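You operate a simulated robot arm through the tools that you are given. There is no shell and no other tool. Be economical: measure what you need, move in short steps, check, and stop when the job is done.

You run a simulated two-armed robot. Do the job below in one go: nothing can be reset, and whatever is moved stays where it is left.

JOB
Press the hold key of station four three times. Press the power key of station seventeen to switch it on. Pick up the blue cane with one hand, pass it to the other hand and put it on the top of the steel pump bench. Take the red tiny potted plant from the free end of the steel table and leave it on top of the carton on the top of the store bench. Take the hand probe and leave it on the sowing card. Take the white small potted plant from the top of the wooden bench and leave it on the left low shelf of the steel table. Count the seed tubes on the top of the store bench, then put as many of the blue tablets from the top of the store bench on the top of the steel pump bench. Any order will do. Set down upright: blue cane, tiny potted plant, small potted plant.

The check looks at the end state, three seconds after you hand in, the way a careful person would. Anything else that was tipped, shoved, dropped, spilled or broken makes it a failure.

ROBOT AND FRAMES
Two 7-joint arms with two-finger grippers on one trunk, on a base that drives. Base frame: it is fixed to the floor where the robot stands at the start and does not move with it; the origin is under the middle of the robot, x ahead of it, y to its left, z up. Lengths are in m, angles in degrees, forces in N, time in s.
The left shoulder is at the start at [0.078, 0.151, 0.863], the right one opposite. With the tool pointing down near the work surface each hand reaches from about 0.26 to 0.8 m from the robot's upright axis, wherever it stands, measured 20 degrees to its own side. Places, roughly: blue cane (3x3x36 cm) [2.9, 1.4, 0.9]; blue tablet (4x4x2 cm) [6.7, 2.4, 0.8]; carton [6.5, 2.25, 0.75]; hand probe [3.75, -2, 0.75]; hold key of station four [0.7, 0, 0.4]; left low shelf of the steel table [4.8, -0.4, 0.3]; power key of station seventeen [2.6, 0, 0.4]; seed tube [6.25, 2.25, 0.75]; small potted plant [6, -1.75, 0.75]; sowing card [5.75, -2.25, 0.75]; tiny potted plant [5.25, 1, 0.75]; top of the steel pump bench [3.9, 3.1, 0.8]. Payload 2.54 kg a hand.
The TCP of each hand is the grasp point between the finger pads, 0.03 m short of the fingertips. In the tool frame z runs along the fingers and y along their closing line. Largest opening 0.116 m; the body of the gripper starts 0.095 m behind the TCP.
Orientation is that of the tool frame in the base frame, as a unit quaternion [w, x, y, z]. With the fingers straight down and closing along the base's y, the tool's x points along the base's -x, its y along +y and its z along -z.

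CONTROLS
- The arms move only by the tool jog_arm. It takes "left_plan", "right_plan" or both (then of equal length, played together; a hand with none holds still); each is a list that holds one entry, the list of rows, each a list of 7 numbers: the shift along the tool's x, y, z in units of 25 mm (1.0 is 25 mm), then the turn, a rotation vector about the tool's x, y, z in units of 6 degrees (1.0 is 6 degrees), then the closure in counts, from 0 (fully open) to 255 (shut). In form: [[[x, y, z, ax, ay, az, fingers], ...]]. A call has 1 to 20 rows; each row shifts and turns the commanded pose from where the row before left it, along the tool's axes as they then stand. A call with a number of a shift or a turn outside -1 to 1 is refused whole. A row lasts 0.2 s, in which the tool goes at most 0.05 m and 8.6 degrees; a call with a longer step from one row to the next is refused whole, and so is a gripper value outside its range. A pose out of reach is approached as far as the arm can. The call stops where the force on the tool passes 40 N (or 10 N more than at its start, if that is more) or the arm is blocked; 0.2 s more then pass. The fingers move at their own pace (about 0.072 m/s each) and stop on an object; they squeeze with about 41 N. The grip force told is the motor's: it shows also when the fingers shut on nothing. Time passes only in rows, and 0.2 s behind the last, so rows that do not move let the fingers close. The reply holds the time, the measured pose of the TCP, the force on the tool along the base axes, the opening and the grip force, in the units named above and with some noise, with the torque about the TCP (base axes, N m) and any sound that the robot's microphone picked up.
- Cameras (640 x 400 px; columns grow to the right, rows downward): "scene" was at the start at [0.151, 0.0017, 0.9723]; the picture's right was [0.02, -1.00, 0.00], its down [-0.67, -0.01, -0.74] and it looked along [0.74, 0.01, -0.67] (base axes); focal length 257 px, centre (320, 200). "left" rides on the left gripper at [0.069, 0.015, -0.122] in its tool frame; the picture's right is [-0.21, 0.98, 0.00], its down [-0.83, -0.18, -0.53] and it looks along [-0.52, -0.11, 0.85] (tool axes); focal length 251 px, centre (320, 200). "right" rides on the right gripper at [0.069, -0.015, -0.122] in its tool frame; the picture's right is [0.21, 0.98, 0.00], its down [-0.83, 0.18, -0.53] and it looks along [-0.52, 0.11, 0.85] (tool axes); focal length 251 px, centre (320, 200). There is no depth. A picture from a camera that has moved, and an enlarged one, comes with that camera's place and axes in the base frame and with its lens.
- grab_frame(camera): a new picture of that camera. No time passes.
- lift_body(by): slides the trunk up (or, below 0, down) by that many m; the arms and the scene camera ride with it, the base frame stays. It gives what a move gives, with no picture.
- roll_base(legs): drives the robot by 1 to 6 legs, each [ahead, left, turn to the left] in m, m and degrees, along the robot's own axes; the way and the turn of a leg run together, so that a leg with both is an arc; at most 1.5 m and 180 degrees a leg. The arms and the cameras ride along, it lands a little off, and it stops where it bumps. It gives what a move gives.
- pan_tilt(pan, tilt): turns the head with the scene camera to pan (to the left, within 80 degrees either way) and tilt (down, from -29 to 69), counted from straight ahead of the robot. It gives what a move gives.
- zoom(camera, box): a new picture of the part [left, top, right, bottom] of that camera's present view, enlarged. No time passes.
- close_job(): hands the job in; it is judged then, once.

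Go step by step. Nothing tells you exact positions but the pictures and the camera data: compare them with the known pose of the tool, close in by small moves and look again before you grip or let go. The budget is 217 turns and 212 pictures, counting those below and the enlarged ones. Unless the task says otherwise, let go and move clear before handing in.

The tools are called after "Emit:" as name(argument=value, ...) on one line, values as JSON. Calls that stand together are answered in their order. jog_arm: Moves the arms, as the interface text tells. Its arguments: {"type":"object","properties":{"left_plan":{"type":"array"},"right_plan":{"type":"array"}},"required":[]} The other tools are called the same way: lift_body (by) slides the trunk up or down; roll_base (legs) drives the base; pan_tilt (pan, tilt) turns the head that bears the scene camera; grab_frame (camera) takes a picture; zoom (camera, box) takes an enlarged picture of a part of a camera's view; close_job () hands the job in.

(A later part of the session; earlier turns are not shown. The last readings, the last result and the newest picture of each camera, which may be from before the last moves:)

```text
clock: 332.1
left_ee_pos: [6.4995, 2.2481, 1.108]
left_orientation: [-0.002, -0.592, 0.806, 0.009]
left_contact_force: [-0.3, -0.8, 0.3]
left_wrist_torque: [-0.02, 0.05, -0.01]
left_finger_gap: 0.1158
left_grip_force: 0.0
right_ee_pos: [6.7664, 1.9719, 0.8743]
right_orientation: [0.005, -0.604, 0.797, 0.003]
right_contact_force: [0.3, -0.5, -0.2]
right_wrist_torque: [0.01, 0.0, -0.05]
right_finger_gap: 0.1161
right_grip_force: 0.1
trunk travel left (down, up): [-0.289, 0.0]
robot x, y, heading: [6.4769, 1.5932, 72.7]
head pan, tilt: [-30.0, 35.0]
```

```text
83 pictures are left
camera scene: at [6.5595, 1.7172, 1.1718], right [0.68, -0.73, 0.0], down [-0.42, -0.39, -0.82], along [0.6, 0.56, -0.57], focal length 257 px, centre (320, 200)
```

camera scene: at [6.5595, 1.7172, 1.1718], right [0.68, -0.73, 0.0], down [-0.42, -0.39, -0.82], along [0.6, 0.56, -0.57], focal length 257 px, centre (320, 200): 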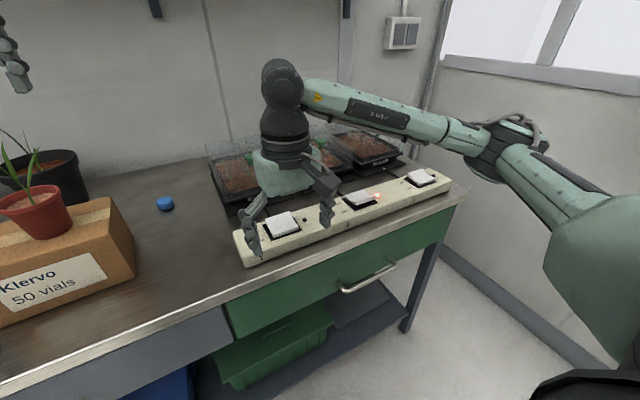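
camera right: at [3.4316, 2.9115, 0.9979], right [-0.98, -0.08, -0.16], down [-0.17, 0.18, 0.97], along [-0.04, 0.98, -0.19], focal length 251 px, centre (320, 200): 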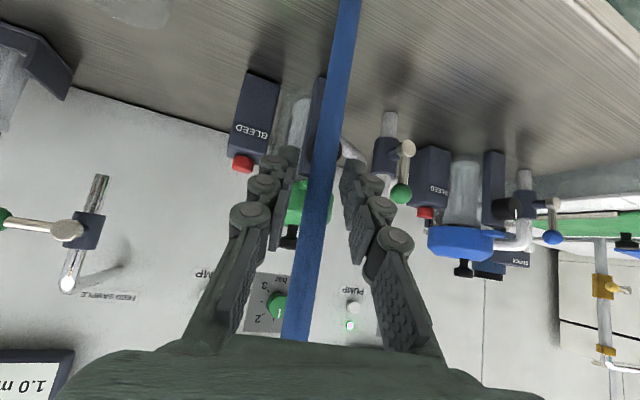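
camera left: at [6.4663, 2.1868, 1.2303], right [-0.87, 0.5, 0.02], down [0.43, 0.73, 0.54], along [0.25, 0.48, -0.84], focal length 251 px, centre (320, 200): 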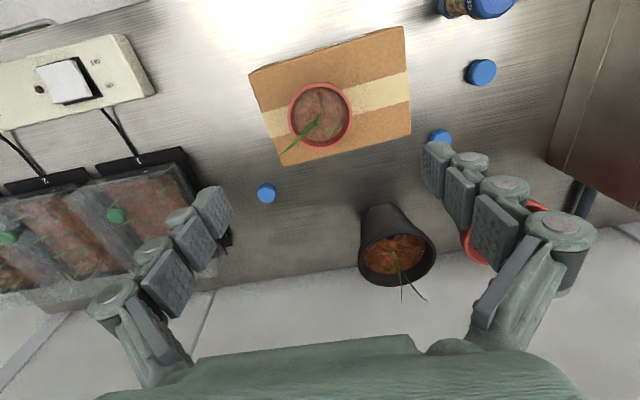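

Only two seed tubes are on the bench (W-21, S-35), so two tablets go to the pump bench. I'll take the one right of the carton with the right hand and the one left-rear of it with the left. Drive 9 cm closer.

Emit:
roll_base(legs=[[0.09, 0, 0]])

Emit:
pan_tilt(pan=0, tilt=40)

Emit:
jog_arm(left_plan=[[[0, 1, 0, 0, 0, 0, 60], [0, 1, 0, 0, 0, 0, 60], [0, 1, 0, 0, 0, 0, 60], [0, 1, 0, 0, 0, 0, 60], [0, 1, 0, 0, 0, 0, 60], [0, 1, 0, 0, 0, 0, 60], [0, 1, 0, 0, 0, 0, 60], [0, 0, 0, 0, 0, 0, 60]]], right_plan=[[[0, 0.4, -1, 0, 0, 0, 60], [0, 0.4, -1, 0, 0, 0, 60], [-0.9, 0.8, -1, 0, 0, 0, 60], [-0.9, 0.8, 0, 0, 0, 0, 60], [-0.9, 0.8, 0, 0, 0, 0, 60], [-0.9, 0.8, 0, 0, 0, 0, 60], [-0.9, 0.8, 0, 0, 0, 0, 60], [-0.9, 0.8, 0, 0, 0, 0, 60]]])

Emit:
grab_frame(camera="scene")

Emit:
grab_frame(camera="right")

Emit:
grab_frame(camera="left")

```text
clock: 333.2
left_ee_pos: [6.527, 2.3373, 1.1071]
left_orientation: [-0.002, -0.592, 0.806, 0.008]
left_contact_force: [-0.3, -0.3, -1.2]
left_wrist_torque: [-0.04, 0.03, 0.0]
left_finger_gap: 0.1162
left_grip_force: 0.2
right_ee_pos: [6.7913, 2.0594, 0.8744]
right_orientation: [0.005, -0.604, 0.797, 0.002]
right_contact_force: [0.2, 0.0, -1.1]
right_wrist_torque: [0.02, 0.04, 0.01]
right_finger_gap: 0.1158
right_grip_force: 0.1
trunk travel left (down, up): [-0.289, 0.0]
robot x, y, heading: [6.5027, 1.6776, 72.8]
head pan, tilt: [-30.0, 35.0]
```

```text
clock: 334.1
left_ee_pos: [6.5257, 2.3356, 1.1063]
left_orientation: [-0.001, -0.592, 0.806, 0.009]
left_contact_force: [0.0, 0.0, -0.9]
left_wrist_torque: [-0.01, 0.0, -0.03]
left_finger_gap: 0.1161
left_grip_force: 0.2
right_ee_pos: [6.7934, 2.0594, 0.8748]
right_orientation: [0.005, -0.605, 0.796, 0.003]
right_contact_force: [-0.1, 1.2, -0.4]
right_wrist_torque: [0.02, 0.06, 0.01]
right_finger_gap: 0.1159
right_grip_force: 0.0
trunk travel left (down, up): [-0.289, 0.0]
robot x, y, heading: [6.5019, 1.6803, 72.7]
head pan, tilt: [0.0, 40.0]
```

```text
clock: 335.9
left_ee_pos: [6.3576, 2.3884, 1.1097]
left_orientation: [-0.002, -0.592, 0.806, 0.01]
left_contact_force: [0.4, 0.0, 0.0]
left_wrist_torque: [-0.01, -0.01, 0.04]
left_finger_gap: 0.0888
left_grip_force: 0.1
right_ee_pos: [6.6936, 2.2281, 0.9514]
right_orientation: [0.005, -0.605, 0.797, 0.004]
right_contact_force: [0.1, -0.1, -0.8]
right_wrist_torque: [-0.01, 0.01, 0.0]
right_finger_gap: 0.0887
right_grip_force: 0.0
trunk travel left (down, up): [-0.289, 0.0]
robot x, y, heading: [6.5006, 1.6809, 73.0]
head pan, tilt: [0.0, 40.0]
```

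```text
82 pictures are left
camera scene: at [6.5467, 1.826, 1.1642], right [0.96, -0.29, 0.0], down [-0.19, -0.61, -0.77], along [0.23, 0.73, -0.64], focal length 257 px, centre (320, 200)
```

scene: 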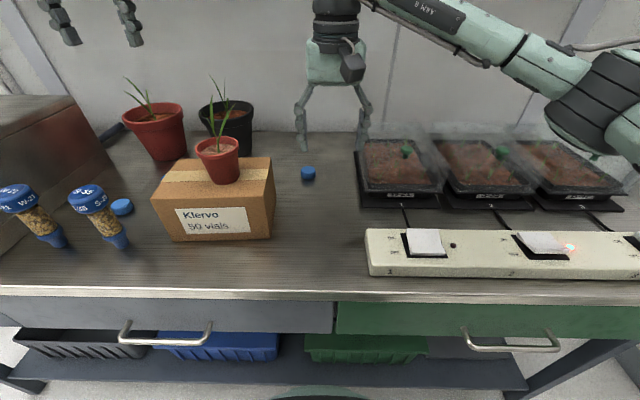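

```text
81 pictures are left
camera right: at [6.6905, 2.1562, 1.071], right [-1.0, 0.06, 0.0], down [0.05, 0.84, 0.54], along [0.03, 0.54, -0.84], focal length 251 px, centre (320, 200)
```

right: 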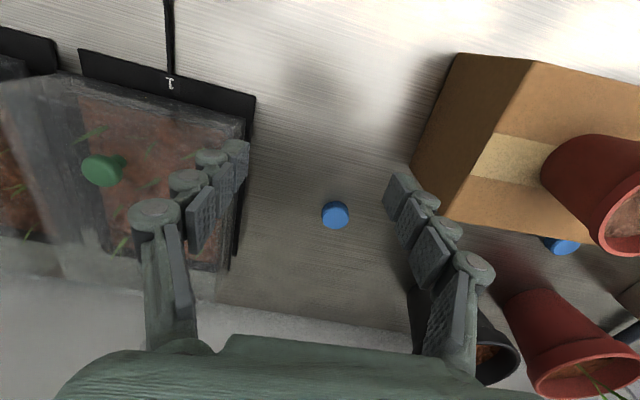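

```text
80 pictures are left
camera left: at [6.3251, 2.3268, 1.2308], right [-0.87, 0.5, 0.02], down [0.43, 0.73, 0.54], along [0.25, 0.47, -0.84], focal length 251 px, centre (320, 200)
```

left: 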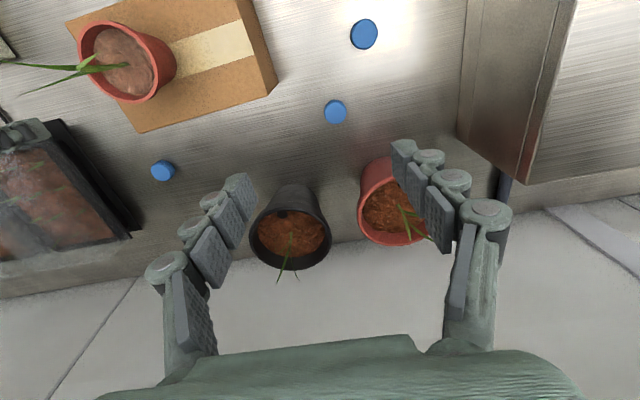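

Tablets located: right one (6.681, 2.361), left one (6.344, 2.429), bench top z≈0.773. Bring both hands above them, fingers ~7 cm open, to 3 cm above grasp height.

Emit:
jog_arm(left_plan=[[[-0.65, 0.39, 0, 0, 0, 0, 100], [-0.65, 0.39, 0, 0, 0, 0, 100], [0, 0, 1, 0, 0, 0, 100], [0, 0, 1, 0, 0, 0, 100], [0, 0, 1, 0, 0, 0, 100], [0, 0, 1, 0, 0, 0, 100], [0, 0, 1, 0, 0, 0, 100], [0, 0, 1, 0, 0, 0, 100], [0, 0, 1, 0, 0, 0, 100], [0, 0, 1, 0, 0, 0, 100], [0, 0, 1, 0, 0, 0, 100], [0, 0, 1, 0, 0, 0, 100], [0, 0, 0.8, 0, 0, 0, 100], [0, 0, 0, 0, 0, 0, 100]]], right_plan=[[[-0.832, 0.318, 0, 0, 0, 0, 100], [-0.832, 0.318, 0, 0, 0, 0, 100], [-0.832, 0.318, 0, 0, 0, 0, 100], [-0.832, 0.318, 0, 0, 0, 0, 100], [-0.832, 0.318, 0, 0, 0, 0, 100], [-0.832, 0.318, 0, 0, 0, 0, 100], [0, 0, 0.9, 0, 0, 0, 100], [0, 0, 0.9, 0, 0, 0, 100], [0, 0, 0.9, 0, 0, 0, 100], [0, 0, 0.9, 0, 0, 0, 100], [0, 0, 0.9, 0, 0, 0, 100], [0, 0, 0, 0, 0, 0, 100], [0, 0, 0, 0, 0, 0, 100], [0, 0, 0, 0, 0, 0, 100]]])

Emit:
grab_frame(camera="right")

Emit:
grab_frame(camera="left")

Emit:
grab_frame(camera="scene")

```text
clock: 338.9
left_ee_pos: [6.3442, 2.4287, 0.8398]
left_orientation: [-0.002, -0.592, 0.806, 0.01]
left_contact_force: [0.5, 0.4, 0.4]
left_wrist_torque: [0.01, 0.02, -0.01]
left_finger_gap: 0.0705
left_grip_force: 0.0
right_ee_pos: [6.6831, 2.3592, 0.8392]
right_orientation: [0.006, -0.604, 0.797, 0.003]
right_contact_force: [0.7, 0.1, 0.4]
right_wrist_torque: [0.0, -0.02, 0.02]
right_finger_gap: 0.0705
right_grip_force: 0.1
trunk travel left (down, up): [-0.289, 0.0]
robot x, y, heading: [6.5041, 1.6785, 72.9]
head pan, tilt: [0.0, 40.0]
```

```text
79 pictures are left
camera right: at [6.6791, 2.2876, 0.9605], right [-1.0, 0.06, 0.0], down [0.05, 0.84, 0.54], along [0.03, 0.54, -0.84], focal length 251 px, centre (320, 200)
```

right: 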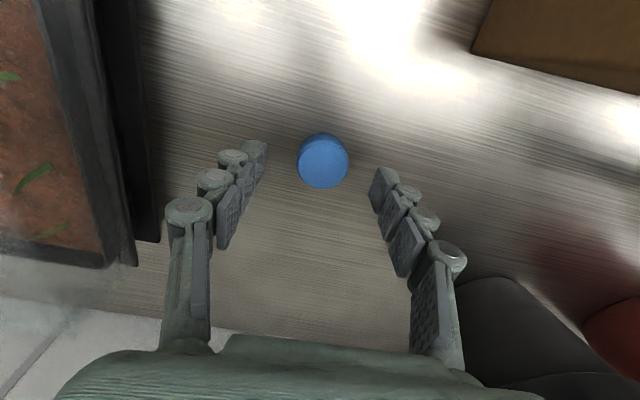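

```text
78 pictures are left
camera left: at [6.312, 2.3664, 0.9627], right [-0.87, 0.5, 0.02], down [0.43, 0.73, 0.54], along [0.25, 0.48, -0.84], focal length 251 px, centre (320, 200)
```

left: 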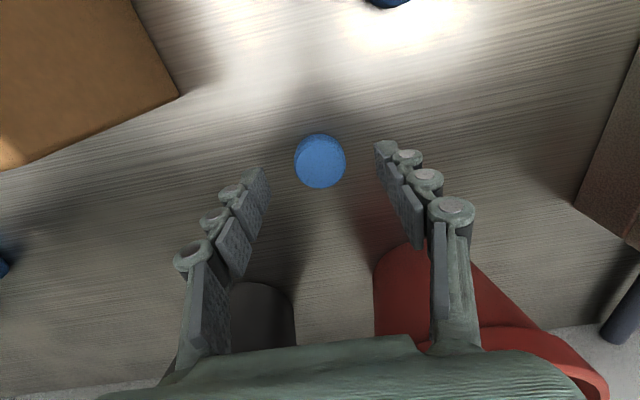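

```text
77 pictures are left
camera scene: at [6.5469, 1.8256, 1.1643], right [0.96, -0.29, 0.0], down [-0.19, -0.61, -0.77], along [0.23, 0.73, -0.64], focal length 257 px, centre (320, 200)
```

scene: 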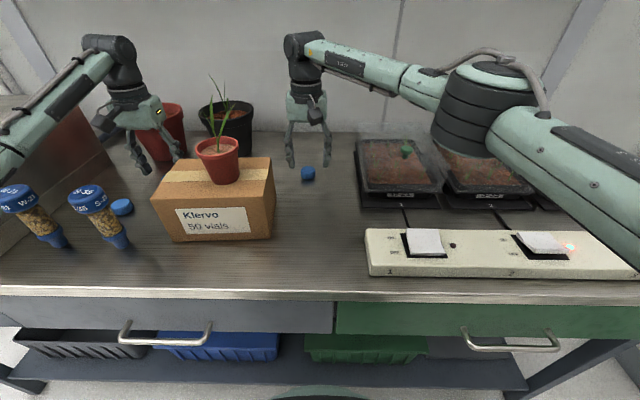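

Both centred. Descend to just above the bench, then close both.

Emit:
jog_arm(left_plan=[[[-0.15, 0, 0.6, 0, 0, 0, 100], [0, 0, 0.6, 0, 0, 0, 100], [0, 0, 0, 0, 0, 0, 100]]], right_plan=[[[0, 0, 0.6, 0, 0, 0, 100], [0, 0, 0.6, 0, 0, 0, 100], [0, 0, 0, 0, 0, 0, 100]]])

Emit:
jog_arm(left_plan=[[[0, 0, 0.12, 0, 0, 0, 100], [0, 0, 0, 0, 0, 0, 100]]], right_plan=[[[0, 0, 0.12, 0, 0, 0, 100], [0, 0, 0, 0, 0, 0, 100]]])

Emit:
grab_frame(camera="right")

Emit:
grab_frame(camera="left")

```text
clock: 339.7
left_ee_pos: [6.3448, 2.4328, 0.8099]
left_orientation: [-0.002, -0.592, 0.806, 0.009]
left_contact_force: [0.1, 0.8, 0.1]
left_wrist_torque: [0.01, -0.03, 0.03]
left_finger_gap: 0.0706
left_grip_force: 0.1
right_ee_pos: [6.6821, 2.3595, 0.8117]
right_orientation: [0.005, -0.604, 0.797, 0.003]
right_contact_force: [-0.5, 0.0, 0.0]
right_wrist_torque: [0.0, 0.04, 0.01]
right_finger_gap: 0.0703
right_grip_force: 0.1
trunk travel left (down, up): [-0.289, 0.0]
robot x, y, heading: [6.5022, 1.6817, 72.9]
head pan, tilt: [0.0, 40.0]
```

```text
clock: 340.3
left_ee_pos: [6.3441, 2.4335, 0.8101]
left_orientation: [-0.002, -0.592, 0.806, 0.01]
left_contact_force: [-0.3, 0.8, 0.1]
left_wrist_torque: [0.01, 0.0, 0.0]
left_finger_gap: 0.0708
left_grip_force: 0.0
right_ee_pos: [6.6819, 2.3591, 0.8081]
right_orientation: [0.005, -0.604, 0.797, 0.002]
right_contact_force: [0.1, 0.0, 0.0]
right_wrist_torque: [0.01, 0.01, -0.01]
right_finger_gap: 0.0705
right_grip_force: 0.1
trunk travel left (down, up): [-0.289, 0.0]
robot x, y, heading: [6.5015, 1.6809, 72.8]
head pan, tilt: [0.0, 40.0]
```

```text
76 pictures are left
camera right: at [6.6788, 2.2881, 0.9283], right [-1.0, 0.06, 0.0], down [0.05, 0.84, 0.54], along [0.03, 0.54, -0.84], focal length 251 px, centre (320, 200)
```

right: 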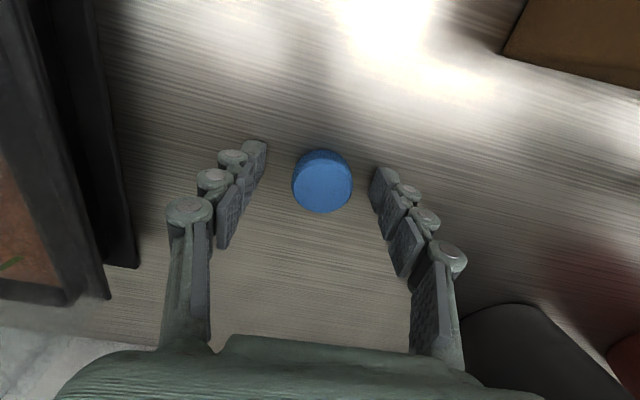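

```text
75 pictures are left
camera left: at [6.3127, 2.3715, 0.9316], right [-0.87, 0.5, 0.02], down [0.43, 0.73, 0.54], along [0.25, 0.48, -0.84], focal length 251 px, centre (320, 200)
```

left: 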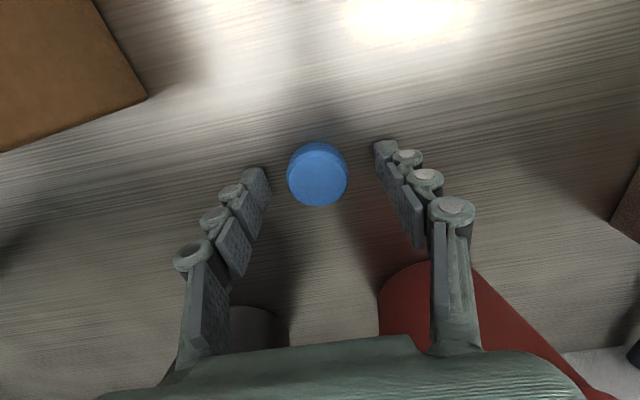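

Close both hands on the tablets.

Emit:
jog_arm(left_plan=[[[0, 0, 0.06, 0, 0, 0, 100], [0, 0, 0, 0, 0, 0, 255], [0, 0, 0, 0, 0, 0, 255], [0, 0, 0, 0, 0, 0, 255], [0, 0, 0, 0, 0, 0, 255]]], right_plan=[[[-0.1, 0, 0.03, 0, 0, 0, 100], [0, 0, 0, 0, 0, 0, 255], [0, 0, 0, 0, 0, 0, 255], [0, 0, 0, 0, 0, 0, 255], [0, 0, 0, 0, 0, 0, 255]]])

Emit:
jog_arm(left_plan=[[[0, 0, -0.4, 0, 0, 0, 255], [0, 0, -0.8, 0, 0, 0, 255], [0, 0, -1, 0, 0, 0, 255], [0, 0, -1, 0, 0, 0, 255], [0, 0, -1, 0, 0, 0, 255], [0, 0, -1, 0, 0, 0, 255], [0, 0, -1, 0, 0, 0, 255], [0, 0, -1, 0, 0, 0, 255]]], right_plan=[[[0, 0, -0.4, 0, 0, 0, 255], [0, 0, -0.8, 0, 0, 0, 255], [0, 0, -1, 0, 0, 0, 255], [0, 0, -1, 0, 0, 0, 255], [0, 0, -1, 0, 0, 0, 255], [0, 0, -1, 0, 0, 0, 255], [0, 0, 0, 0, 0, 0, 255], [0, 0, 0, 0, 0, 0, 255]]])

Emit:
grab_frame(camera="scene")

```text
clock: 341.5
left_ee_pos: [6.346, 2.4329, 0.8099]
left_orientation: [0.001, -0.592, 0.806, 0.011]
left_contact_force: [6.9, 2.3, 13.2]
left_wrist_torque: [-0.06, -0.31, 0.07]
left_finger_gap: 0.0358
left_grip_force: 41.1
right_ee_pos: [6.6832, 2.3615, 0.8097]
right_orientation: [0.006, -0.604, 0.797, 0.005]
right_contact_force: [0.0, 2.1, 12.2]
right_wrist_torque: [-0.02, -0.01, 0.03]
right_finger_gap: 0.0353
right_grip_force: 41.0
trunk travel left (down, up): [-0.289, 0.0]
robot x, y, heading: [6.5028, 1.6783, 72.8]
head pan, tilt: [0.0, 40.0]
```

```text
clock: 343.3
left_ee_pos: [6.3484, 2.4311, 0.9852]
left_orientation: [-0.002, -0.592, 0.806, 0.011]
left_contact_force: [0.4, 0.2, -0.8]
left_wrist_torque: [0.05, 0.03, 0.0]
left_finger_gap: 0.0356
left_grip_force: 41.6
right_ee_pos: [6.6833, 2.3612, 0.9359]
right_orientation: [0.005, -0.603, 0.797, 0.003]
right_contact_force: [0.4, 0.0, -1.1]
right_wrist_torque: [0.03, -0.01, 0.03]
right_finger_gap: 0.0354
right_grip_force: 40.7
trunk travel left (down, up): [-0.289, 0.0]
robot x, y, heading: [6.5, 1.6801, 72.5]
head pan, tilt: [0.0, 40.0]
```

```text
74 pictures are left
camera scene: at [6.547, 1.8254, 1.1643], right [0.96, -0.3, 0.0], down [-0.19, -0.61, -0.77], along [0.23, 0.73, -0.64], focal length 257 px, centre (320, 200)
```

scene: 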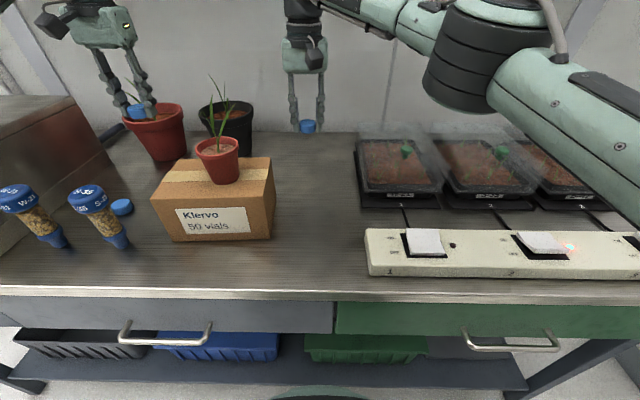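

Both tablets held. Raise the left a bit, back off, tuck, and start strafing towards the pump bench.

Emit:
jog_arm(left_plan=[[[0, 0, -1, 0, 0, 0, 255], [0, 0, -1, 0, 0, 0, 255], [0, 0, 0, 0, 0, 0, 255]]])

Emit:
roll_base(legs=[[-0.4, 0, 0]])

Emit:
jog_arm(left_plan=[[[1, 0, 0, 0, 0, 0, 255], [1, 0, 0, 0, 0, 0, 255], [1, 0, 0, 0, 0, 0, 255], [1, 0, 0, 0, 0, 0, 255], [1, 0, 0, 0, 0, 0, 255], [1, 0, 0, 0, 0, 0, 255], [1, 0, 0, 0, 0, 0, 255], [1, 0, 0, 0, 0, 0, 255], [1, 0, 0, 0, 0, 0, 255], [1, 0, 0, 0, 0, 0, 255]]], right_plan=[[[0.9, -0.8, 0, 0, 0, 0, 255], [0.9, -0.8, 0, 0, 0, 0, 255], [0.9, -0.8, 0, 0, 0, 0, 255], [0.9, -0.8, 0, 0, 0, 0, 255], [0.9, -0.8, 0, 0, 0, 0, 255], [0.9, -0.8, 0, 0, 0, 0, 255], [0.9, -0.8, 0, 0, 0, 0, 255], [0.9, -0.8, 0, 0, 0, 0, 255], [0.9, -0.8, 0, 0, 0, 0, 255], [0.9, -0.8, 0, 0, 0, 0, 255]]])

Emit:
roll_base(legs=[[0, 0, -1.0], [0, 1.4, 0], [0, 0.9, 0]])

Emit:
pan_tilt(pan=20, tilt=30)

Emit:
grab_frame(camera="scene")

```text
clock: 344.1
left_ee_pos: [6.3487, 2.4312, 1.0352]
left_orientation: [-0.001, -0.592, 0.806, 0.01]
left_contact_force: [-0.2, -0.8, -0.1]
left_wrist_torque: [0.0, -0.01, -0.02]
left_finger_gap: 0.0355
left_grip_force: 41.1
right_ee_pos: [6.6826, 2.3623, 0.9357]
right_orientation: [0.005, -0.604, 0.797, 0.003]
right_contact_force: [-0.7, -0.3, -0.8]
right_wrist_torque: [0.01, -0.03, 0.0]
right_finger_gap: 0.0351
right_grip_force: 40.8
trunk travel left (down, up): [-0.289, 0.0]
robot x, y, heading: [6.5011, 1.6805, 72.9]
head pan, tilt: [0.0, 40.0]
```

```text
clock: 346.6
left_ee_pos: [6.2309, 2.0568, 1.0368]
left_orientation: [-0.002, -0.595, 0.804, 0.01]
left_contact_force: [-0.1, -0.9, -0.2]
left_wrist_torque: [0.03, -0.02, -0.03]
left_finger_gap: 0.0353
left_grip_force: 40.8
right_ee_pos: [6.5663, 1.9894, 0.938]
right_orientation: [0.006, -0.606, 0.795, 0.003]
right_contact_force: [-0.8, -0.6, -1.1]
right_wrist_torque: [0.01, 0.0, 0.04]
right_finger_gap: 0.0353
right_grip_force: 41.1
trunk travel left (down, up): [-0.289, 0.0]
robot x, y, heading: [6.3863, 1.3051, 73.3]
head pan, tilt: [0.0, 40.0]
```

```text
clock: 348.8
left_ee_pos: [6.1565, 1.8175, 1.0354]
left_orientation: [-0.002, -0.594, 0.804, 0.009]
left_contact_force: [0.2, -1.5, -0.6]
left_wrist_torque: [0.01, 0.02, 0.01]
left_finger_gap: 0.0352
left_grip_force: 40.9
right_ee_pos: [6.6998, 1.7183, 0.934]
right_orientation: [0.005, -0.606, 0.796, 0.003]
right_contact_force: [0.2, -1.0, 0.1]
right_wrist_torque: [0.03, 0.01, -0.01]
right_finger_gap: 0.0353
right_grip_force: 40.8
trunk travel left (down, up): [-0.289, 0.0]
robot x, y, heading: [6.3897, 1.3079, 73.2]
head pan, tilt: [0.0, 40.0]
```

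```text
clock: 369.4
left_ee_pos: [4.1183, 2.5126, 1.0333]
left_orientation: [-0.003, -0.579, 0.815, 0.01]
left_contact_force: [-0.5, -0.8, 0.0]
left_wrist_torque: [0.01, 0.02, -0.02]
left_finger_gap: 0.0354
left_grip_force: 41.1
right_ee_pos: [4.6668, 2.3912, 0.9338]
right_orientation: [0.009, -0.587, 0.81, -0.007]
right_contact_force: [3.2, -1.3, 0.8]
right_wrist_torque: [0.03, 0.11, 0.08]
right_finger_gap: 0.0352
right_grip_force: 41.0
trunk travel left (down, up): [-0.289, 0.0]
robot x, y, heading: [4.3285, 1.9951, 70.9]
head pan, tilt: [0.0, 40.0]
stopped in leg 3: the force on the tool passed its limit at 50 N (the readings are from after the stop); the commanded pose is now the measured one
```

```text
clock: 370.2
left_ee_pos: [4.1193, 2.5136, 1.0347]
left_orientation: [-0.002, -0.579, 0.815, 0.01]
left_contact_force: [0.2, 0.0, -1.1]
left_wrist_torque: [0.02, 0.02, 0.0]
left_finger_gap: 0.0356
left_grip_force: 41.6
right_ee_pos: [4.6666, 2.3933, 0.9332]
right_orientation: [0.01, -0.586, 0.81, -0.005]
right_contact_force: [7.0, -3.0, 0.9]
right_wrist_torque: [0.06, 0.12, 0.03]
right_finger_gap: 0.0353
right_grip_force: 41.0
trunk travel left (down, up): [-0.289, 0.0]
robot x, y, heading: [4.3319, 1.9914, 71.2]
head pan, tilt: [20.0, 30.0]
```

```text
73 pictures are left
camera scene: at [4.3517, 2.1476, 1.1796], right [1.0, 0.02, 0.0], down [0.01, -0.5, -0.87], along [-0.02, 0.87, -0.5], focal length 257 px, centre (320, 200)
```

scene: 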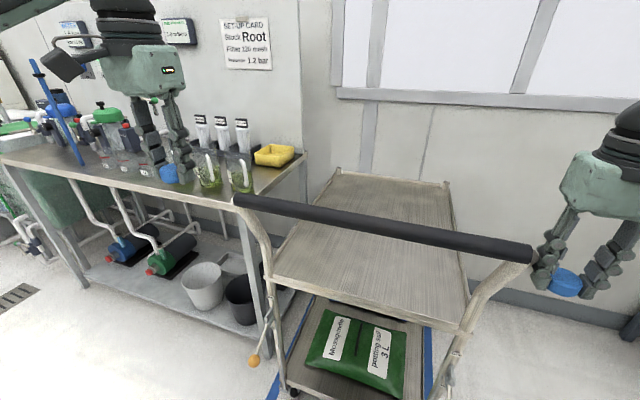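

The right hand bumped the cart's handle. Back off gently and inspect whether the cart shifted.

Emit:
roll_base(legs=[[0, -0.06, 0], [-0.2, 0, 0]])

Emit:
pan_tilt(pan=10, tilt=40)

Emit:
grab_frame(camera="scene")

```text
clock: 372.8
left_ee_pos: [4.111, 2.3062, 1.0337]
left_orientation: [-0.002, -0.579, 0.815, 0.009]
left_contact_force: [0.1, 1.2, 0.3]
left_wrist_torque: [-0.05, -0.01, 0.0]
left_finger_gap: 0.0351
left_grip_force: 40.8
right_ee_pos: [4.6585, 2.1862, 0.9345]
right_orientation: [0.009, -0.586, 0.81, -0.006]
right_contact_force: [-0.5, 0.6, -1.1]
right_wrist_torque: [-0.07, 0.0, 0.03]
right_finger_gap: 0.0352
right_grip_force: 41.5
trunk travel left (down, up): [-0.289, 0.0]
robot x, y, heading: [4.3274, 1.7883, 70.9]
head pan, tilt: [20.0, 30.0]
stopped in leg 2: the robot was blocked; the commanded pose is now the measured one
```

```text
clock: 373.5
left_ee_pos: [4.1097, 2.3059, 1.0333]
left_orientation: [-0.002, -0.579, 0.815, 0.009]
left_contact_force: [-0.6, -0.6, 0.6]
left_wrist_torque: [-0.01, 0.0, 0.01]
left_finger_gap: 0.0354
left_grip_force: 41.2
right_ee_pos: [4.6587, 2.186, 0.9334]
right_orientation: [0.009, -0.586, 0.81, -0.006]
right_contact_force: [0.1, -0.9, -0.6]
right_wrist_torque: [0.06, 0.0, -0.01]
right_finger_gap: 0.035
right_grip_force: 40.8
trunk travel left (down, up): [-0.289, 0.0]
robot x, y, heading: [4.3251, 1.7842, 71.0]
head pan, tilt: [10.0, 40.0]
```

```text
72 pictures are left
camera scene: at [4.358, 1.9353, 1.1643], right [0.99, -0.16, 0.0], down [-0.1, -0.63, -0.77], along [0.12, 0.76, -0.64], focal length 257 px, centre (320, 200)
```

scene: 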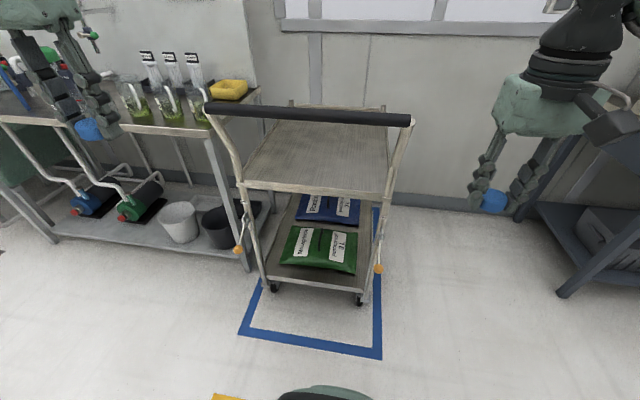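

The cart still sits centred in its taped box. Continue left at a safer distance, then approach the pump bench.

Emit:
roll_base(legs=[[0, 0.05, 0.7], [0, 0.7, 0], [0.17, 0, 0], [0, 0.47, 0]])

Emit:
pan_tilt(pan=0, tilt=35)

Emit:
grab_frame(camera="scene")

```text
clock: 387.2
left_ee_pos: [2.9904, 2.8419, 1.0338]
left_orientation: [-0.003, -0.586, 0.81, 0.01]
left_contact_force: [-0.6, 0.4, -0.4]
left_wrist_torque: [-0.01, -0.01, 0.0]
left_finger_gap: 0.0354
left_grip_force: 40.9
right_ee_pos: [3.5396, 2.7302, 0.9341]
right_orientation: [0.01, -0.593, 0.805, -0.006]
right_contact_force: [-0.2, 0.2, -0.4]
right_wrist_torque: [-0.01, 0.0, -0.04]
right_finger_gap: 0.0349
right_grip_force: 40.9
trunk travel left (down, up): [-0.289, 0.0]
robot x, y, heading: [3.212, 2.3252, 72.1]
head pan, tilt: [10.0, 40.0]
```

```text
clock: 387.9
left_ee_pos: [2.9904, 2.8419, 1.0334]
left_orientation: [-0.003, -0.586, 0.81, 0.009]
left_contact_force: [-0.4, -0.4, -0.4]
left_wrist_torque: [0.03, 0.01, -0.01]
left_finger_gap: 0.0355
left_grip_force: 40.8
right_ee_pos: [3.5405, 2.7309, 0.9347]
right_orientation: [0.009, -0.592, 0.806, -0.006]
right_contact_force: [0.4, -0.4, 0.0]
right_wrist_torque: [0.01, 0.0, -0.02]
right_finger_gap: 0.0348
right_grip_force: 41.0
trunk travel left (down, up): [-0.289, 0.0]
robot x, y, heading: [3.214, 2.328, 72.0]
head pan, tilt: [0.0, 35.0]
```

```text
71 pictures are left
camera scene: at [3.2598, 2.4751, 1.1718], right [0.95, -0.31, 0.0], down [-0.18, -0.55, -0.82], along [0.25, 0.78, -0.57], focal length 257 px, centre (320, 200)
```

scene: 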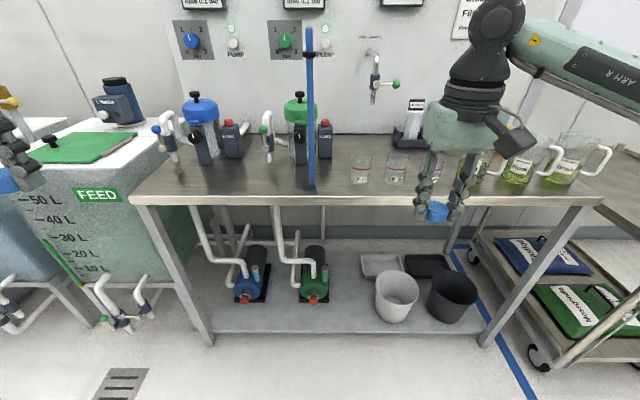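

At the bench, cane upright. Drive 10 cm in and bring both tablets over clear front spots: left one left of the cane, right one in front of the beakers.

Emit:
roll_base(legs=[[0.1, 0, 0]])

Emit:
jog_arm(left_plan=[[[-0.978, -0.533, 0, 0, 0, 0, 255], [-0.978, -0.533, 0, 0, 0, 0, 255], [-0.978, -0.533, 0, 0, 0, 0, 255], [-0.978, -0.533, 0, 0, 0, 0, 255], [-0.978, -0.533, 0, 0, 0, 0, 255], [-0.978, -0.533, 0, 0, 0, 0, 255], [-0.978, -0.533, 0, 0, 0, 0, 255], [-0.978, -0.533, 0, 0, 0, 0, 255], [-0.978, -0.533, 0, 0, 0, 0, 255], [0, 0, 1, 0, 0, 0, 255], [0, 0, 1, 0, 0, 0, 255], [0, 0, 1, 0, 0, 0, 255], [0, 0, 1, 0, 0, 0, 255], [0, 0, 1, 0, 0, 0, 255], [0, 0, 1, 0, 0, 0, 255], [0, 0, 0, 0, 0, 0, 255]]], right_plan=[[[-0.99, 0, 0, 0, 0, 0, 255], [-0.99, 0, 0, 0, 0, 0, 255], [-0.99, 0, 0, 0, 0, 0, 255], [-0.99, 0, 0, 0, 0, 0, 255], [-0.99, 0, 0, 0, 0, 0, 255], [0, 0, 0, 0, 0, 0, 255], [0, 0, 0, 0, 0, 0, 255], [0, 0, 0, 0, 0, 0, 255], [0, 0, 0, 0, 0, 0, 255], [0, 0, 0.8, 0, 0, 0, 255], [0, 0, 0.8, 0, 0, 0, 255], [0, 0, 0.7, 0, 0, 0, 255], [0, 0, 0, 0, 0, 0, 255], [0, 0, 0, 0, 0, 0, 255], [0, 0, 0, 0, 0, 0, 255], [0, 0, 0, 0, 0, 0, 255]]])

Emit:
grab_frame(camera="scene")

Emit:
grab_frame(camera="right")

```text
clock: 389.1
left_ee_pos: [3.0214, 2.937, 1.0329]
left_orientation: [-0.002, -0.586, 0.81, 0.01]
left_contact_force: [-0.2, 0.4, -0.3]
left_wrist_torque: [-0.03, 0.02, 0.0]
left_finger_gap: 0.0352
left_grip_force: 41.2
right_ee_pos: [3.5723, 2.8255, 0.9333]
right_orientation: [0.009, -0.592, 0.806, -0.006]
right_contact_force: [-0.3, -0.6, -0.5]
right_wrist_torque: [-0.03, 0.02, 0.02]
right_finger_gap: 0.035
right_grip_force: 40.9
trunk travel left (down, up): [-0.289, 0.0]
robot x, y, heading: [3.2398, 2.42, 72.0]
head pan, tilt: [0.0, 35.0]
```

```text
clock: 392.4
left_ee_pos: [3.2016, 3.1092, 0.8844]
left_orientation: [-0.001, -0.586, 0.81, 0.01]
left_contact_force: [0.4, 0.2, -0.5]
left_wrist_torque: [-0.01, 0.03, -0.01]
left_finger_gap: 0.0355
left_grip_force: 40.3
right_ee_pos: [3.6092, 2.9427, 0.8771]
right_orientation: [0.01, -0.593, 0.805, -0.006]
right_contact_force: [0.8, 0.5, -0.9]
right_wrist_torque: [0.03, 0.02, 0.02]
right_finger_gap: 0.0352
right_grip_force: 40.7
trunk travel left (down, up): [-0.289, 0.0]
robot x, y, heading: [3.2431, 2.4223, 72.1]
head pan, tilt: [0.0, 35.0]
```

```text
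70 pictures are left
camera scene: at [3.2907, 2.5697, 1.1718], right [0.95, -0.31, 0.0], down [-0.18, -0.55, -0.82], along [0.25, 0.78, -0.57], focal length 257 px, centre (320, 200)
```

scene: 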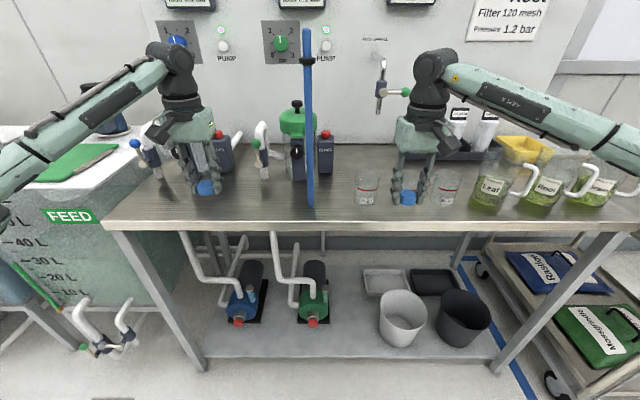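

```text
69 pictures are left
camera right: at [3.6015, 2.8734, 0.9977], right [-1.0, 0.09, -0.02], down [0.06, 0.84, 0.54], along [0.06, 0.53, -0.84], focal length 251 px, centre (320, 200)
```

right: 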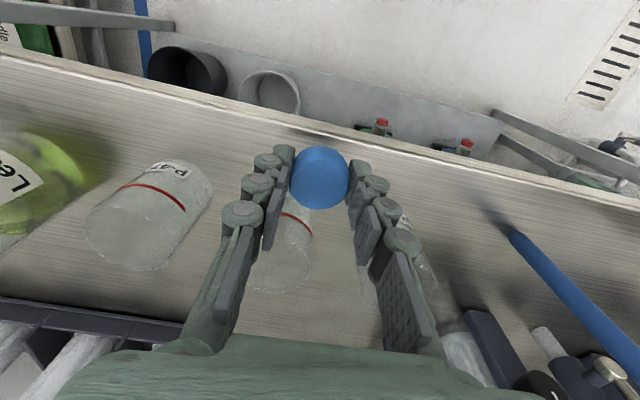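

Left spot is fine. The right tablet is close to the edge, so nudge it 1.2 cm inward; then lower both.

Emit:
jog_arm(left_plan=[[[0, 0, 0.7, 0, 0, 0, 255], [0, 0, 0.7, 0, 0, 0, 255], [0, 0, 0.2, 0, 0, 0, 255], [0, 0, 0, 0, 0, 0, 255]]], right_plan=[[[-0.48, 0, 0, 0, 0, 0, 255], [0, 0, 0.65, 0, 0, 0, 255], [0, 0, 0.65, 0, 0, 0, 255], [0, 0, 0, 0, 0, 0, 255]]])

Emit:
zoom(camera="scene", box=[340, 140, 500, 240])

Emit:
zoom(camera="scene", box=[130, 140, 290, 240])

```text
clock: 393.4
left_ee_pos: [3.2006, 3.1112, 0.843]
left_orientation: [-0.002, -0.586, 0.81, 0.01]
left_contact_force: [0.9, -0.2, -0.8]
left_wrist_torque: [0.0, -0.03, 0.03]
left_finger_gap: 0.0353
left_grip_force: 41.0
right_ee_pos: [3.6128, 2.9549, 0.8454]
right_orientation: [0.01, -0.593, 0.805, -0.006]
right_contact_force: [-0.8, -0.3, -0.4]
right_wrist_torque: [0.02, 0.0, 0.02]
right_finger_gap: 0.0351
right_grip_force: 40.9
trunk travel left (down, up): [-0.289, 0.0]
robot x, y, heading: [3.2433, 2.4185, 71.8]
head pan, tilt: [0.0, 35.0]
```

```text
4.00 times, centred on (420, 190) of scene
camera zoom: at [3.2907, 2.5697, 1.1718], right [0.95, -0.31, 0.0], down [-0.18, -0.55, -0.82], along [0.25, 0.78, -0.57], focal length 1029 px, centre (-80, 240)
```

zoom: 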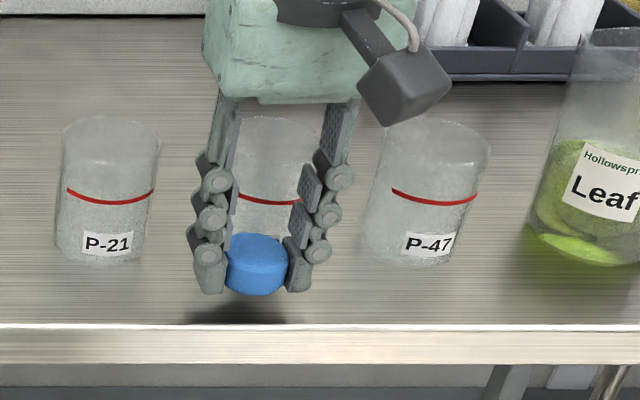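

```text
4.00 times, centred on (210, 190) of scene
camera zoom: at [3.2907, 2.5697, 1.1718], right [0.95, -0.31, 0.0], down [-0.18, -0.55, -0.82], along [0.25, 0.78, -0.57], focal length 1029 px, centre (760, 240)
```

zoom: 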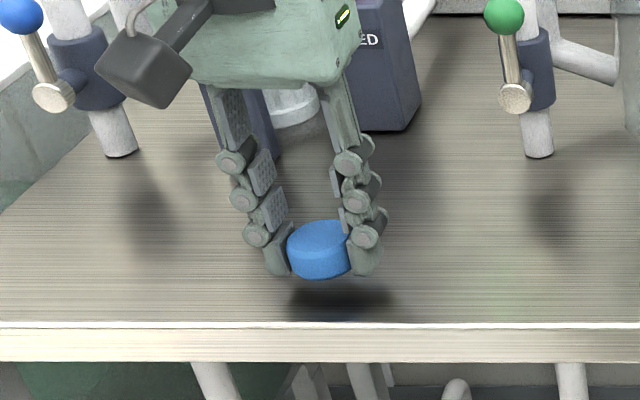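

Emit:
jog_arm(left_plan=[[[0, 0, 0.16, 0, 0, 0, 255], [0, 0, 0, 0, 0, 0, 255], [0, 0, 0, 0, 0, 0, 255]]], right_plan=[[[0, 0, 0.2, 0, 0, 0, 255], [0, 0, 0, 0, 0, 0, 255], [0, 0, 0, 0, 0, 0, 255]]])

Emit:
jog_arm(left_plan=[[[0, 0, 0.08, 0, 0, 0, 255], [0, 0, 0, 0, 0, 0, 255], [0, 0, 0, 0, 0, 0, 255]]], right_plan=[[[0, 0, 0.08, 0, 0, 0, 255], [0, 0, 0, 0, 0, 0, 255], [0, 0, 0, 0, 0, 0, 255]]])

Emit:
jog_arm(left_plan=[[[0, 0, 0.08, 0, 0, 0, 255], [0, 0, 0, 0, 0, 0, 255], [0, 0, 0, 0, 0, 0, 255]]], right_plan=[[[0, 0, 0.08, 0, 0, 0, 255], [0, 0, 0, 0, 0, 0, 255], [0, 0, 0, 0, 0, 0, 255]]])

Emit:
grab_frame(camera="scene")

```text
clock: 394.2
left_ee_pos: [3.1997, 3.1106, 0.8401]
left_orientation: [-0.001, -0.586, 0.81, 0.01]
left_contact_force: [0.4, 0.8, 0.2]
left_wrist_torque: [-0.01, 0.03, 0.04]
left_finger_gap: 0.0352
left_grip_force: 41.3
right_ee_pos: [3.6154, 2.9556, 0.8407]
right_orientation: [0.01, -0.592, 0.806, -0.006]
right_contact_force: [-0.4, 0.1, -0.3]
right_wrist_torque: [0.0, -0.03, 0.0]
right_finger_gap: 0.0352
right_grip_force: 41.2
trunk travel left (down, up): [-0.289, 0.0]
robot x, y, heading: [3.2401, 2.4235, 71.9]
head pan, tilt: [0.0, 35.0]
```

```text
clock: 395.1
left_ee_pos: [3.2013, 3.11, 0.837]
left_orientation: [-0.002, -0.586, 0.81, 0.009]
left_contact_force: [-0.1, 0.2, -0.6]
left_wrist_torque: [-0.03, 0.01, 0.01]
left_finger_gap: 0.0349
left_grip_force: 41.3
right_ee_pos: [3.6135, 2.9555, 0.8381]
right_orientation: [0.01, -0.593, 0.805, -0.006]
right_contact_force: [-0.3, -0.5, -0.8]
right_wrist_torque: [0.0, 0.0, 0.0]
right_finger_gap: 0.035
right_grip_force: 40.4
trunk travel left (down, up): [-0.289, 0.0]
robot x, y, heading: [3.2412, 2.4218, 71.9]
head pan, tilt: [0.0, 35.0]
```

```text
clock: 395.9
left_ee_pos: [3.2011, 3.11, 0.8352]
left_orientation: [-0.002, -0.585, 0.811, 0.009]
left_contact_force: [0.3, 0.1, 0.2]
left_wrist_torque: [0.02, 0.0, -0.01]
left_finger_gap: 0.0353
left_grip_force: 41.1
right_ee_pos: [3.6149, 2.9558, 0.8358]
right_orientation: [0.01, -0.593, 0.805, -0.006]
right_contact_force: [0.1, -0.6, -0.2]
right_wrist_torque: [0.01, -0.02, 0.01]
right_finger_gap: 0.0351
right_grip_force: 41.1
trunk travel left (down, up): [-0.289, 0.0]
robot x, y, heading: [3.2402, 2.4237, 71.9]
head pan, tilt: [0.0, 35.0]
```

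```text
66 pictures are left
camera scene: at [3.2907, 2.5697, 1.1718], right [0.95, -0.31, 0.0], down [-0.18, -0.55, -0.82], along [0.25, 0.78, -0.57], focal length 257 px, centre (320, 200)
```

scene: 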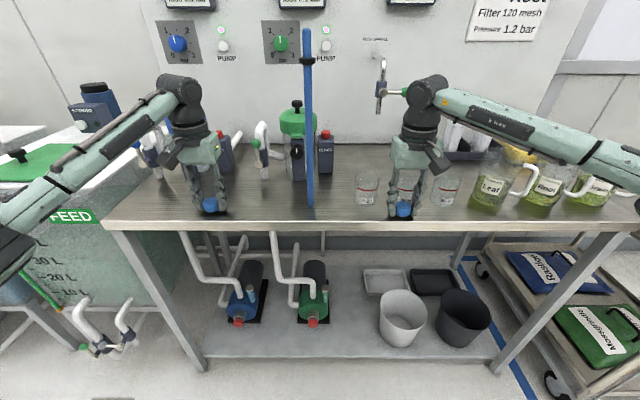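

Lower both further in 2 mm steps until contact.

Emit:
jog_arm(left_plan=[[[0, 0, 0.08, 0, 0, 0, 255], [0, 0, 0, 0, 0, 0, 255], [0, 0, 0, 0, 0, 0, 255]]], right_plan=[[[0, 0, 0.08, 0, 0, 0, 255], [0, 0, 0, 0, 0, 0, 255], [0, 0, 0, 0, 0, 0, 255]]])

Emit:
jog_arm(left_plan=[[[0, 0, 0.08, 0, 0, 0, 255], [0, 0, 0, 0, 0, 0, 255], [0, 0, 0, 0, 0, 0, 255]]], right_plan=[[[0, 0, 0.08, 0, 0, 0, 255], [0, 0, 0, 0, 0, 0, 255], [0, 0, 0, 0, 0, 0, 255]]])

Emit:
zoom(camera="scene", box=[340, 160, 500, 240])

```text
clock: 396.6
left_ee_pos: [3.2012, 3.11, 0.8339]
left_orientation: [-0.002, -0.586, 0.81, 0.009]
left_contact_force: [-0.2, -0.1, 0.4]
left_wrist_torque: [0.02, -0.01, -0.02]
left_finger_gap: 0.0351
left_grip_force: 41.1
right_ee_pos: [3.6133, 2.9563, 0.8346]
right_orientation: [0.01, -0.593, 0.805, -0.005]
right_contact_force: [-0.7, 0.2, 0.2]
right_wrist_torque: [-0.04, 0.01, -0.04]
right_finger_gap: 0.0351
right_grip_force: 40.1
trunk travel left (down, up): [-0.289, 0.0]
robot x, y, heading: [3.2443, 2.42, 71.7]
head pan, tilt: [0.0, 35.0]
```

```text
clock: 397.4
left_ee_pos: [3.2024, 3.1103, 0.832]
left_orientation: [-0.002, -0.585, 0.811, 0.01]
left_contact_force: [1.2, -0.1, -0.6]
left_wrist_torque: [-0.03, 0.03, 0.02]
left_finger_gap: 0.0352
left_grip_force: 41.4
right_ee_pos: [3.6135, 2.9557, 0.8323]
right_orientation: [0.01, -0.593, 0.805, -0.006]
right_contact_force: [-0.7, -0.8, -1.1]
right_wrist_torque: [0.04, 0.01, -0.02]
right_finger_gap: 0.0353
right_grip_force: 41.3
trunk travel left (down, up): [-0.289, 0.0]
robot x, y, heading: [3.246, 2.4206, 72.0]
head pan, tilt: [0.0, 35.0]
```

```text
4.00 times, centred on (420, 200) of scene
camera zoom: at [3.2907, 2.5697, 1.1718], right [0.95, -0.31, 0.0], down [-0.18, -0.55, -0.82], along [0.25, 0.78, -0.57], focal length 1029 px, centre (-80, 200)
```

zoom: 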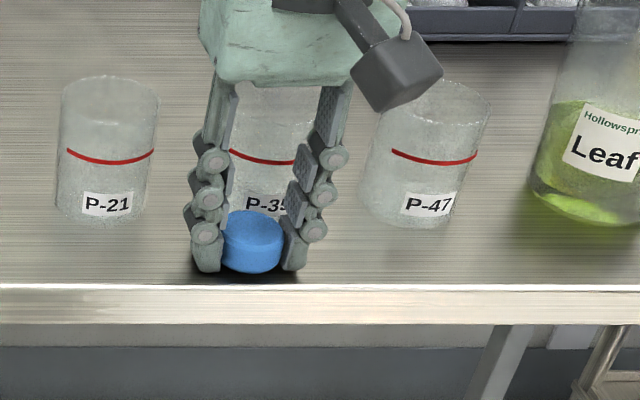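

Shift the right tablet 5 mm further in and continue lowering.

Emit:
jog_arm(left_plan=[[[0, 0, 0.04, 0, 0, 0, 255], [0, 0, 0.04, 0, 0, 0, 255], [0, 0, 0, 0, 0, 0, 255]]], right_plan=[[[-0.2, 0, 0, 0, 0, 0, 255], [0, 0, 0.08, 0, 0, 0, 255], [0, 0, 0, 0, 0, 0, 255]]])

Emit:
jog_arm(left_plan=[[[0, 0, 0.06, 0, 0, 0, 255], [0, 0, 0, 0, 0, 0, 255], [0, 0, 0, 0, 0, 0, 255]]], right_plan=[[[0, 0, 0.06, 0, 0, 0, 255], [0, 0, 0, 0, 0, 0, 255], [0, 0, 0, 0, 0, 0, 255]]])

Emit:
jog_arm(left_plan=[[[0, 0, 0.06, 0, 0, 0, 255], [0, 0, 0, 0, 0, 0, 255], [0, 0, 0, 0, 0, 0, 255]]], right_plan=[[[0, 0, 0.06, 0, 0, 0, 255], [0, 0, 0, 0, 0, 0, 255], [0, 0, 0, 0, 0, 0, 255]]])

```text
clock: 398.2
left_ee_pos: [3.2015, 3.1098, 0.8309]
left_orientation: [-0.002, -0.586, 0.81, 0.01]
left_contact_force: [1.4, -1.1, 4.0]
left_wrist_torque: [-0.11, -0.14, 0.01]
left_finger_gap: 0.0351
left_grip_force: 41.1
right_ee_pos: [3.615, 2.9601, 0.831]
right_orientation: [0.01, -0.593, 0.805, -0.006]
right_contact_force: [-0.1, -1.0, 0.3]
right_wrist_torque: [0.01, 0.0, -0.01]
right_finger_gap: 0.0351
right_grip_force: 40.3
trunk travel left (down, up): [-0.289, 0.0]
robot x, y, heading: [3.2422, 2.4209, 71.9]
head pan, tilt: [0.0, 35.0]
```

```text
clock: 399.1
left_ee_pos: [3.2018, 3.1097, 0.8287]
left_orientation: [0.001, -0.586, 0.81, 0.012]
left_contact_force: [2.9, 2.0, 13.8]
left_wrist_torque: [-0.14, -0.38, 0.09]
left_finger_gap: 0.0352
left_grip_force: 40.9
right_ee_pos: [3.6146, 2.9591, 0.8312]
right_orientation: [0.01, -0.593, 0.805, -0.004]
right_contact_force: [0.7, 3.3, 5.4]
right_wrist_torque: [0.06, 0.11, -0.08]
right_finger_gap: 0.0353
right_grip_force: 40.9
trunk travel left (down, up): [-0.289, 0.0]
robot x, y, heading: [3.2444, 2.4223, 71.9]
head pan, tilt: [0.0, 35.0]
```

```text
clock: 399.9
left_ee_pos: [3.2011, 3.1099, 0.8308]
left_orientation: [0.0, -0.585, 0.811, 0.011]
left_contact_force: [5.8, 7.0, 24.3]
left_wrist_torque: [-0.14, -0.64, 0.21]
left_finger_gap: 0.0351
left_grip_force: 40.9
right_ee_pos: [3.6144, 2.9602, 0.8301]
right_orientation: [0.012, -0.593, 0.805, -0.003]
right_contact_force: [2.5, 7.8, 14.5]
right_wrist_torque: [0.18, 0.32, -0.18]
right_finger_gap: 0.035
right_grip_force: 40.8
trunk travel left (down, up): [-0.289, 0.0]
robot x, y, heading: [3.2449, 2.4199, 71.9]
head pan, tilt: [0.0, 35.0]
```

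Both landed. Ease up, open modestly, and rise straight up.

Emit:
jog_arm(left_plan=[[[0, 0, -0.13, 0, 0, 0, 255], [0, 0, 0, 0, 0, 0, 255], [0, 0, 0, 0, 0, 0, 140], [0, 0, 0, 0, 0, 0, 100], [0, 0, 0, 0, 0, 0, 100], [0, 0, -0.5, 0, 0, 0, 100], [0, 0, -1, 0, 0, 0, 100], [0, 0, -1, 0, 0, 0, 100], [0, 0, -1, 0, 0, 0, 100], [0, 0, -1, 0, 0, 0, 100], [0, 0, -1, 0, 0, 0, 100], [0, 0, 0, 0, 0, 0, 100]]], right_plan=[[[0, 0, -0.1, 0, 0, 0, 255], [0, 0, 0, 0, 0, 0, 255], [0, 0, 0, 0, 0, 0, 140], [0, 0, 0, 0, 0, 0, 120], [0, 0, 0, 0, 0, 0, 120], [0, 0, -0.5, 0, 0, 0, 120], [0, 0, -1, 0, 0, 0, 120], [0, 0, -1, 0, 0, 0, 120], [0, 0, -1, 0, 0, 0, 120], [0, 0, -1, 0, 0, 0, 120], [0, 0, -1, 0, 0, 0, 120], [0, 0, 0, 0, 0, 0, 120]]])

Emit:
grab_frame(camera="scene")

```text
clock: 402.4
left_ee_pos: [3.2027, 3.108, 0.9673]
left_orientation: [-0.002, -0.586, 0.81, 0.01]
left_contact_force: [0.3, 0.6, 0.4]
left_wrist_torque: [-0.02, 0.04, 0.0]
left_finger_gap: 0.0706
left_grip_force: 0.1
right_ee_pos: [3.6109, 2.9585, 0.9671]
right_orientation: [0.01, -0.592, 0.806, -0.006]
right_contact_force: [-0.1, -0.2, 0.4]
right_wrist_torque: [0.0, -0.01, 0.0]
right_finger_gap: 0.0611
right_grip_force: 0.1
trunk travel left (down, up): [-0.289, 0.0]
robot x, y, heading: [3.243, 2.4224, 72.0]
head pan, tilt: [0.0, 35.0]
```

```text
64 pictures are left
camera scene: at [3.2907, 2.5699, 1.1717], right [0.95, -0.31, 0.0], down [-0.18, -0.55, -0.82], along [0.25, 0.78, -0.57], focal length 257 px, centre (320, 200)
```

scene: 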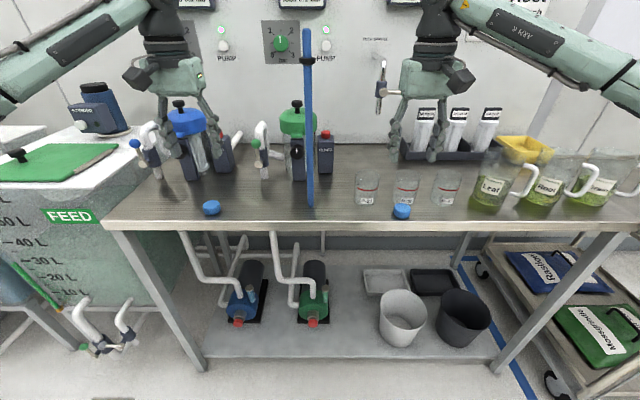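

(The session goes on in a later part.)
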